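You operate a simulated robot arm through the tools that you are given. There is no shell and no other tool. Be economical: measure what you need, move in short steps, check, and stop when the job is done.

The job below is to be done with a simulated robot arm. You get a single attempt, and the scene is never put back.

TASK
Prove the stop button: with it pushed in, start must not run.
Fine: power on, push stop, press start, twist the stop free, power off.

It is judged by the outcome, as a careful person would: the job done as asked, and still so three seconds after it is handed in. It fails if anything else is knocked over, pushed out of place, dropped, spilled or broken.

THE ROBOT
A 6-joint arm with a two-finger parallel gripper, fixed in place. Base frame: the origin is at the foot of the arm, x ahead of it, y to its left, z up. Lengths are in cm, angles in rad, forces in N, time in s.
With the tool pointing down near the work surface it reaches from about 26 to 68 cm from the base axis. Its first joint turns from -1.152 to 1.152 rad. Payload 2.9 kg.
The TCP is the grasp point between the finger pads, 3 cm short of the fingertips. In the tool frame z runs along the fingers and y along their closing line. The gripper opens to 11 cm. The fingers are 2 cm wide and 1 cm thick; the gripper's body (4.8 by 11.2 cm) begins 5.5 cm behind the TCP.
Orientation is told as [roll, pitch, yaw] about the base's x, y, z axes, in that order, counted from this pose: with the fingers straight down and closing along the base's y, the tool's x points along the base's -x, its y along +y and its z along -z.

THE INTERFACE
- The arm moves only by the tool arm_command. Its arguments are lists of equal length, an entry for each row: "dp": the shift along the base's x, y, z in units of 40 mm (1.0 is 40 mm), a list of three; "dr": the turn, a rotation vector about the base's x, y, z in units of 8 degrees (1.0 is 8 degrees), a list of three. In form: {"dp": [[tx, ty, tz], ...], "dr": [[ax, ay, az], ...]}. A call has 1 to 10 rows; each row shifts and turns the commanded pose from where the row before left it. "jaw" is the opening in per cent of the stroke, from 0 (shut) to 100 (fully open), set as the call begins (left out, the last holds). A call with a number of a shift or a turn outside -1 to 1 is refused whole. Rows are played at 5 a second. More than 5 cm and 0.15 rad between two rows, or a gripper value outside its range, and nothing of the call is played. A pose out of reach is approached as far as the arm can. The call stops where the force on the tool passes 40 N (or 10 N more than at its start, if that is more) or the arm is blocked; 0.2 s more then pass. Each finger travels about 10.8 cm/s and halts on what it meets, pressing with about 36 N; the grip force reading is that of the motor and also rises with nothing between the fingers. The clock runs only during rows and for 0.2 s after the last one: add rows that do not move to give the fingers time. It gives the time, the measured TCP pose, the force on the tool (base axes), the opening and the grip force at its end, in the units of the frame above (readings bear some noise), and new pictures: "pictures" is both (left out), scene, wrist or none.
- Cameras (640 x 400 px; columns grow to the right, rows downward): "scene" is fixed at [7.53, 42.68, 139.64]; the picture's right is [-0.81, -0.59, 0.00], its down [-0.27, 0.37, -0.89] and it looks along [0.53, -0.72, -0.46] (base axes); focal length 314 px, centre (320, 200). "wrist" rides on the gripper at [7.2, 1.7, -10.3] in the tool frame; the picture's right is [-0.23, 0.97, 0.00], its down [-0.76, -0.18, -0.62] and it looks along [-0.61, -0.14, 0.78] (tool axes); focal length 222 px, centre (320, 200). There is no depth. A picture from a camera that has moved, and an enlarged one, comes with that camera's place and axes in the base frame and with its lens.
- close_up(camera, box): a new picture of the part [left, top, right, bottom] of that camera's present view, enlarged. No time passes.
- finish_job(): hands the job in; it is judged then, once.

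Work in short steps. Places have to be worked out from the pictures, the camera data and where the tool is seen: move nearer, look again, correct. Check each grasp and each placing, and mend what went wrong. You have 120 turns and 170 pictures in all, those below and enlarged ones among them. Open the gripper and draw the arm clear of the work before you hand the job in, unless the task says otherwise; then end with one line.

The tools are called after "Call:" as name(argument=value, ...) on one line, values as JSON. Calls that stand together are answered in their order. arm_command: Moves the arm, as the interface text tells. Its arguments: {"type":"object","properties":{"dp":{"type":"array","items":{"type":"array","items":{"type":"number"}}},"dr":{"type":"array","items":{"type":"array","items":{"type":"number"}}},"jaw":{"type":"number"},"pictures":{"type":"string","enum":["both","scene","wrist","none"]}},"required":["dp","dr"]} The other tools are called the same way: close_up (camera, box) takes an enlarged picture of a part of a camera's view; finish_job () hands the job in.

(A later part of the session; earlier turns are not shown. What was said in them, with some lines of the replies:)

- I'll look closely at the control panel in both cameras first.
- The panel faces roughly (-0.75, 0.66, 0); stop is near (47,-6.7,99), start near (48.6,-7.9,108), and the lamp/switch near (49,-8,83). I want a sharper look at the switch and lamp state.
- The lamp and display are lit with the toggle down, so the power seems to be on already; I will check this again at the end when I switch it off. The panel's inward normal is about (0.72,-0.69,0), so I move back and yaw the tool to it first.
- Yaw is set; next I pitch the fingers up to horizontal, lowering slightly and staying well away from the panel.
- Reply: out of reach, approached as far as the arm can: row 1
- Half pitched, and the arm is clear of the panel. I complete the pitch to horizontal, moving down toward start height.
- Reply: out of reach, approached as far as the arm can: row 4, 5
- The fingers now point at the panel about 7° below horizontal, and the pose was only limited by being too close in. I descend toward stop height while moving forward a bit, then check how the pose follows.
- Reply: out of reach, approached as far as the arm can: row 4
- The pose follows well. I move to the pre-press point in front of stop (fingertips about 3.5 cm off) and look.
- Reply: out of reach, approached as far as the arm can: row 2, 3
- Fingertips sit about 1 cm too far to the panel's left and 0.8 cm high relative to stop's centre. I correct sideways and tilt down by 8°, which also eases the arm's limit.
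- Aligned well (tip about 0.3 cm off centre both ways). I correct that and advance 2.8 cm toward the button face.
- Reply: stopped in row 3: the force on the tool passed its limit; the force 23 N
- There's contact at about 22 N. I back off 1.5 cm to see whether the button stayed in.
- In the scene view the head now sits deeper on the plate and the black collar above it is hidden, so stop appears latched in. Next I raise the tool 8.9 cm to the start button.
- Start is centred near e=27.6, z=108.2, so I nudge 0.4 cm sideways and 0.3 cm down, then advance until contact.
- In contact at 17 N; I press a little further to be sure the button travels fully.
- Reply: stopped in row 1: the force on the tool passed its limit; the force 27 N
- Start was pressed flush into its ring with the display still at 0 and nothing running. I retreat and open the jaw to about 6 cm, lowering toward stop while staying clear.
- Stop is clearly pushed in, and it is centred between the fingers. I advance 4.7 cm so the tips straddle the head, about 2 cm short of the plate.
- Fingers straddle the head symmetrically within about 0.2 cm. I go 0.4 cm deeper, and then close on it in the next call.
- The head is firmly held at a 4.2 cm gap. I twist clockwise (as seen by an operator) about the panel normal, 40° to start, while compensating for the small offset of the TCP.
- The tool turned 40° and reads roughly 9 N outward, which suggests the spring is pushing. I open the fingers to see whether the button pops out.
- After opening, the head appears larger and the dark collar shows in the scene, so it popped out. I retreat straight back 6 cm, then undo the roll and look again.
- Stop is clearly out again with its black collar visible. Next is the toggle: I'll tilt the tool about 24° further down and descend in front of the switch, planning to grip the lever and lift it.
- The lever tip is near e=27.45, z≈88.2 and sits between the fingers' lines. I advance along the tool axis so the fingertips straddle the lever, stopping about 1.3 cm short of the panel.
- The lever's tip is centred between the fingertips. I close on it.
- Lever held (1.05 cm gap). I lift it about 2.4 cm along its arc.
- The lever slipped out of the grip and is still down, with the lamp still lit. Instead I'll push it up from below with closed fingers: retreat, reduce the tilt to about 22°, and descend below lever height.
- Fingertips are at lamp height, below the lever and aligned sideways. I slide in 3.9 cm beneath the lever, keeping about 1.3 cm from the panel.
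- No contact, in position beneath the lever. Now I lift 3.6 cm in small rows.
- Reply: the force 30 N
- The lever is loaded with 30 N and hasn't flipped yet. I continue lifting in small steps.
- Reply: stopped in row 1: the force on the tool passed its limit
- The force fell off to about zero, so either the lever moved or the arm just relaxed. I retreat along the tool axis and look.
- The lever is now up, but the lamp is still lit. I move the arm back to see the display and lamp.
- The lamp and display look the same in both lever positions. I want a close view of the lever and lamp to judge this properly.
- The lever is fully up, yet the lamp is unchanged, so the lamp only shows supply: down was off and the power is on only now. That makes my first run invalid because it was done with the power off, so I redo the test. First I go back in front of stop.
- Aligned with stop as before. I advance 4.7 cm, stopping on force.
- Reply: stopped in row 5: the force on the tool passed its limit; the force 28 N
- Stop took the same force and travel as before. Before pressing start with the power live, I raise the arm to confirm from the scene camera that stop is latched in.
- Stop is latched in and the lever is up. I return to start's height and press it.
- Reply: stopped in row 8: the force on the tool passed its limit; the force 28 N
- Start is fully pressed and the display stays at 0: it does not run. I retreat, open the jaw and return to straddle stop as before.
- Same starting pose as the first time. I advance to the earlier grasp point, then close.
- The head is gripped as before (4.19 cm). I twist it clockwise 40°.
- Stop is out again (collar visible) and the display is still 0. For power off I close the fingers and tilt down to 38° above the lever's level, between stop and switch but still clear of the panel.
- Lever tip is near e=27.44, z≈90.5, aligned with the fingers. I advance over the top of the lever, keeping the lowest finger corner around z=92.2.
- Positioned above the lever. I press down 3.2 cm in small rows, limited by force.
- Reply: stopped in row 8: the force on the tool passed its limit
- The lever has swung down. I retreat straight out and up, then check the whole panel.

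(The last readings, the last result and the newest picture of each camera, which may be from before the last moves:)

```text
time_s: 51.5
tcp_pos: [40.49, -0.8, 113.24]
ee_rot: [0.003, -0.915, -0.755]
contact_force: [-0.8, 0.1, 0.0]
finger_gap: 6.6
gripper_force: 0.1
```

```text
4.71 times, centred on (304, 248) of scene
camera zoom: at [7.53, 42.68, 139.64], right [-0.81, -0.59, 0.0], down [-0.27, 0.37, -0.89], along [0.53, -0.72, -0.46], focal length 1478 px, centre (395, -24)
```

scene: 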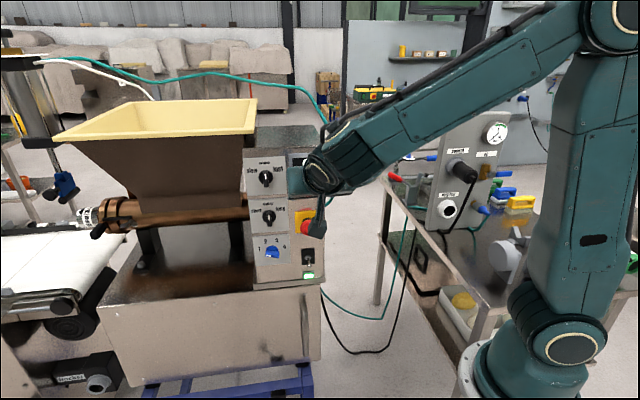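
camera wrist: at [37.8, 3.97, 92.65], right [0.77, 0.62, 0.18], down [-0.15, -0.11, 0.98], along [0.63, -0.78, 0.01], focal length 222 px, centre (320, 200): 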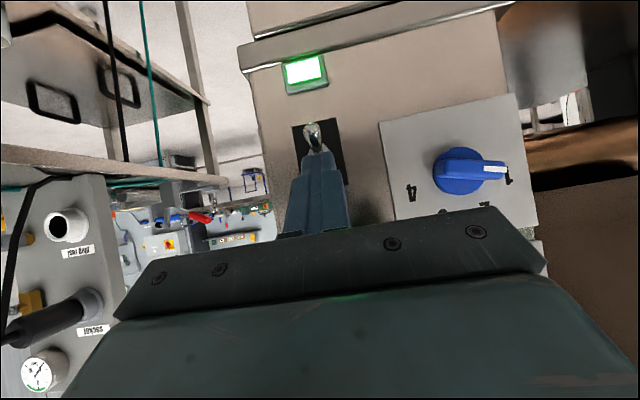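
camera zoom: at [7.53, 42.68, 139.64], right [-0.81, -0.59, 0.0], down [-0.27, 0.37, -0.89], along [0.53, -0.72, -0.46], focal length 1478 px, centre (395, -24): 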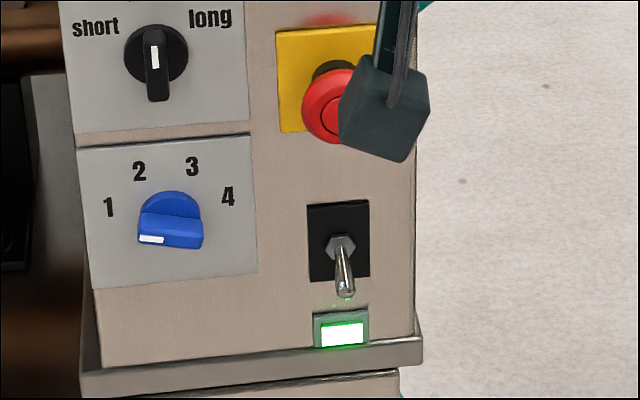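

The lever is down (off), stop is free, start is out, and the knobs are untouched. I draw the arm further up and away from the panel.

Call:
arm_command(dp=[[-0.2, 0.3, 0.6], [-0.2, 0.3, 0.6], [0, 0.3, 0.6], [0, 0, 0]], dr=[[0, 0, 0], [0, 0, 0], [0, 0, 0], [0, 0, 0]], pictures="scene")

Call:
close_up(camera="scene", box=[230, 120, 340, 300])

```text
time_s: 52.5
tcp_pos: [38.98, 2.73, 120.52]
ee_rot: [0.005, -0.913, -0.758]
contact_force: [0.6, -0.1, -0.7]
finger_gap: 6.59
gripper_force: 0.1
```

scene: 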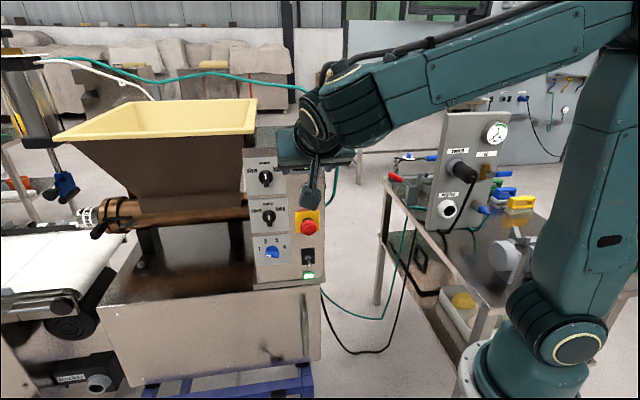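

```text
2.22 times, centred on (285, 210) of scene
camera zoom: at [7.53, 42.68, 139.64], right [-0.81, -0.59, 0.0], down [-0.27, 0.37, -0.89], along [0.53, -0.72, -0.46], focal length 698 px, centre (398, 178)
```

zoom: 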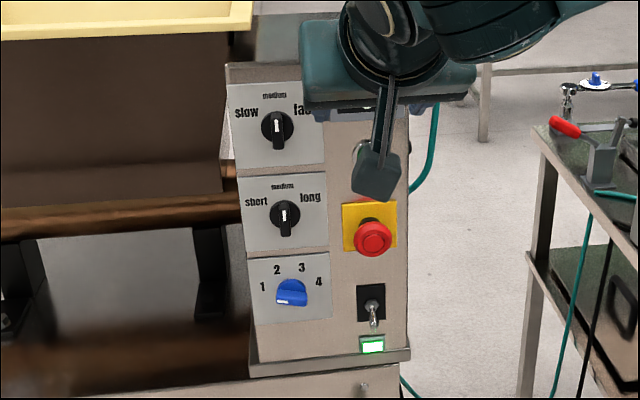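

The panel shows stop out and the switch down, and the gripper is open and clear. I hand the job in.

Call:
finish_job()

```text
The job is handed in.
```

With the switch up and stop pushed in, pressing start did not run the machine; I then twisted stop free and put the switch back down. The lamp and the 0 stayed the same in both switch positions, so up meaning on is my reading. My first try, made with the switch down, I took as power off and repeated.
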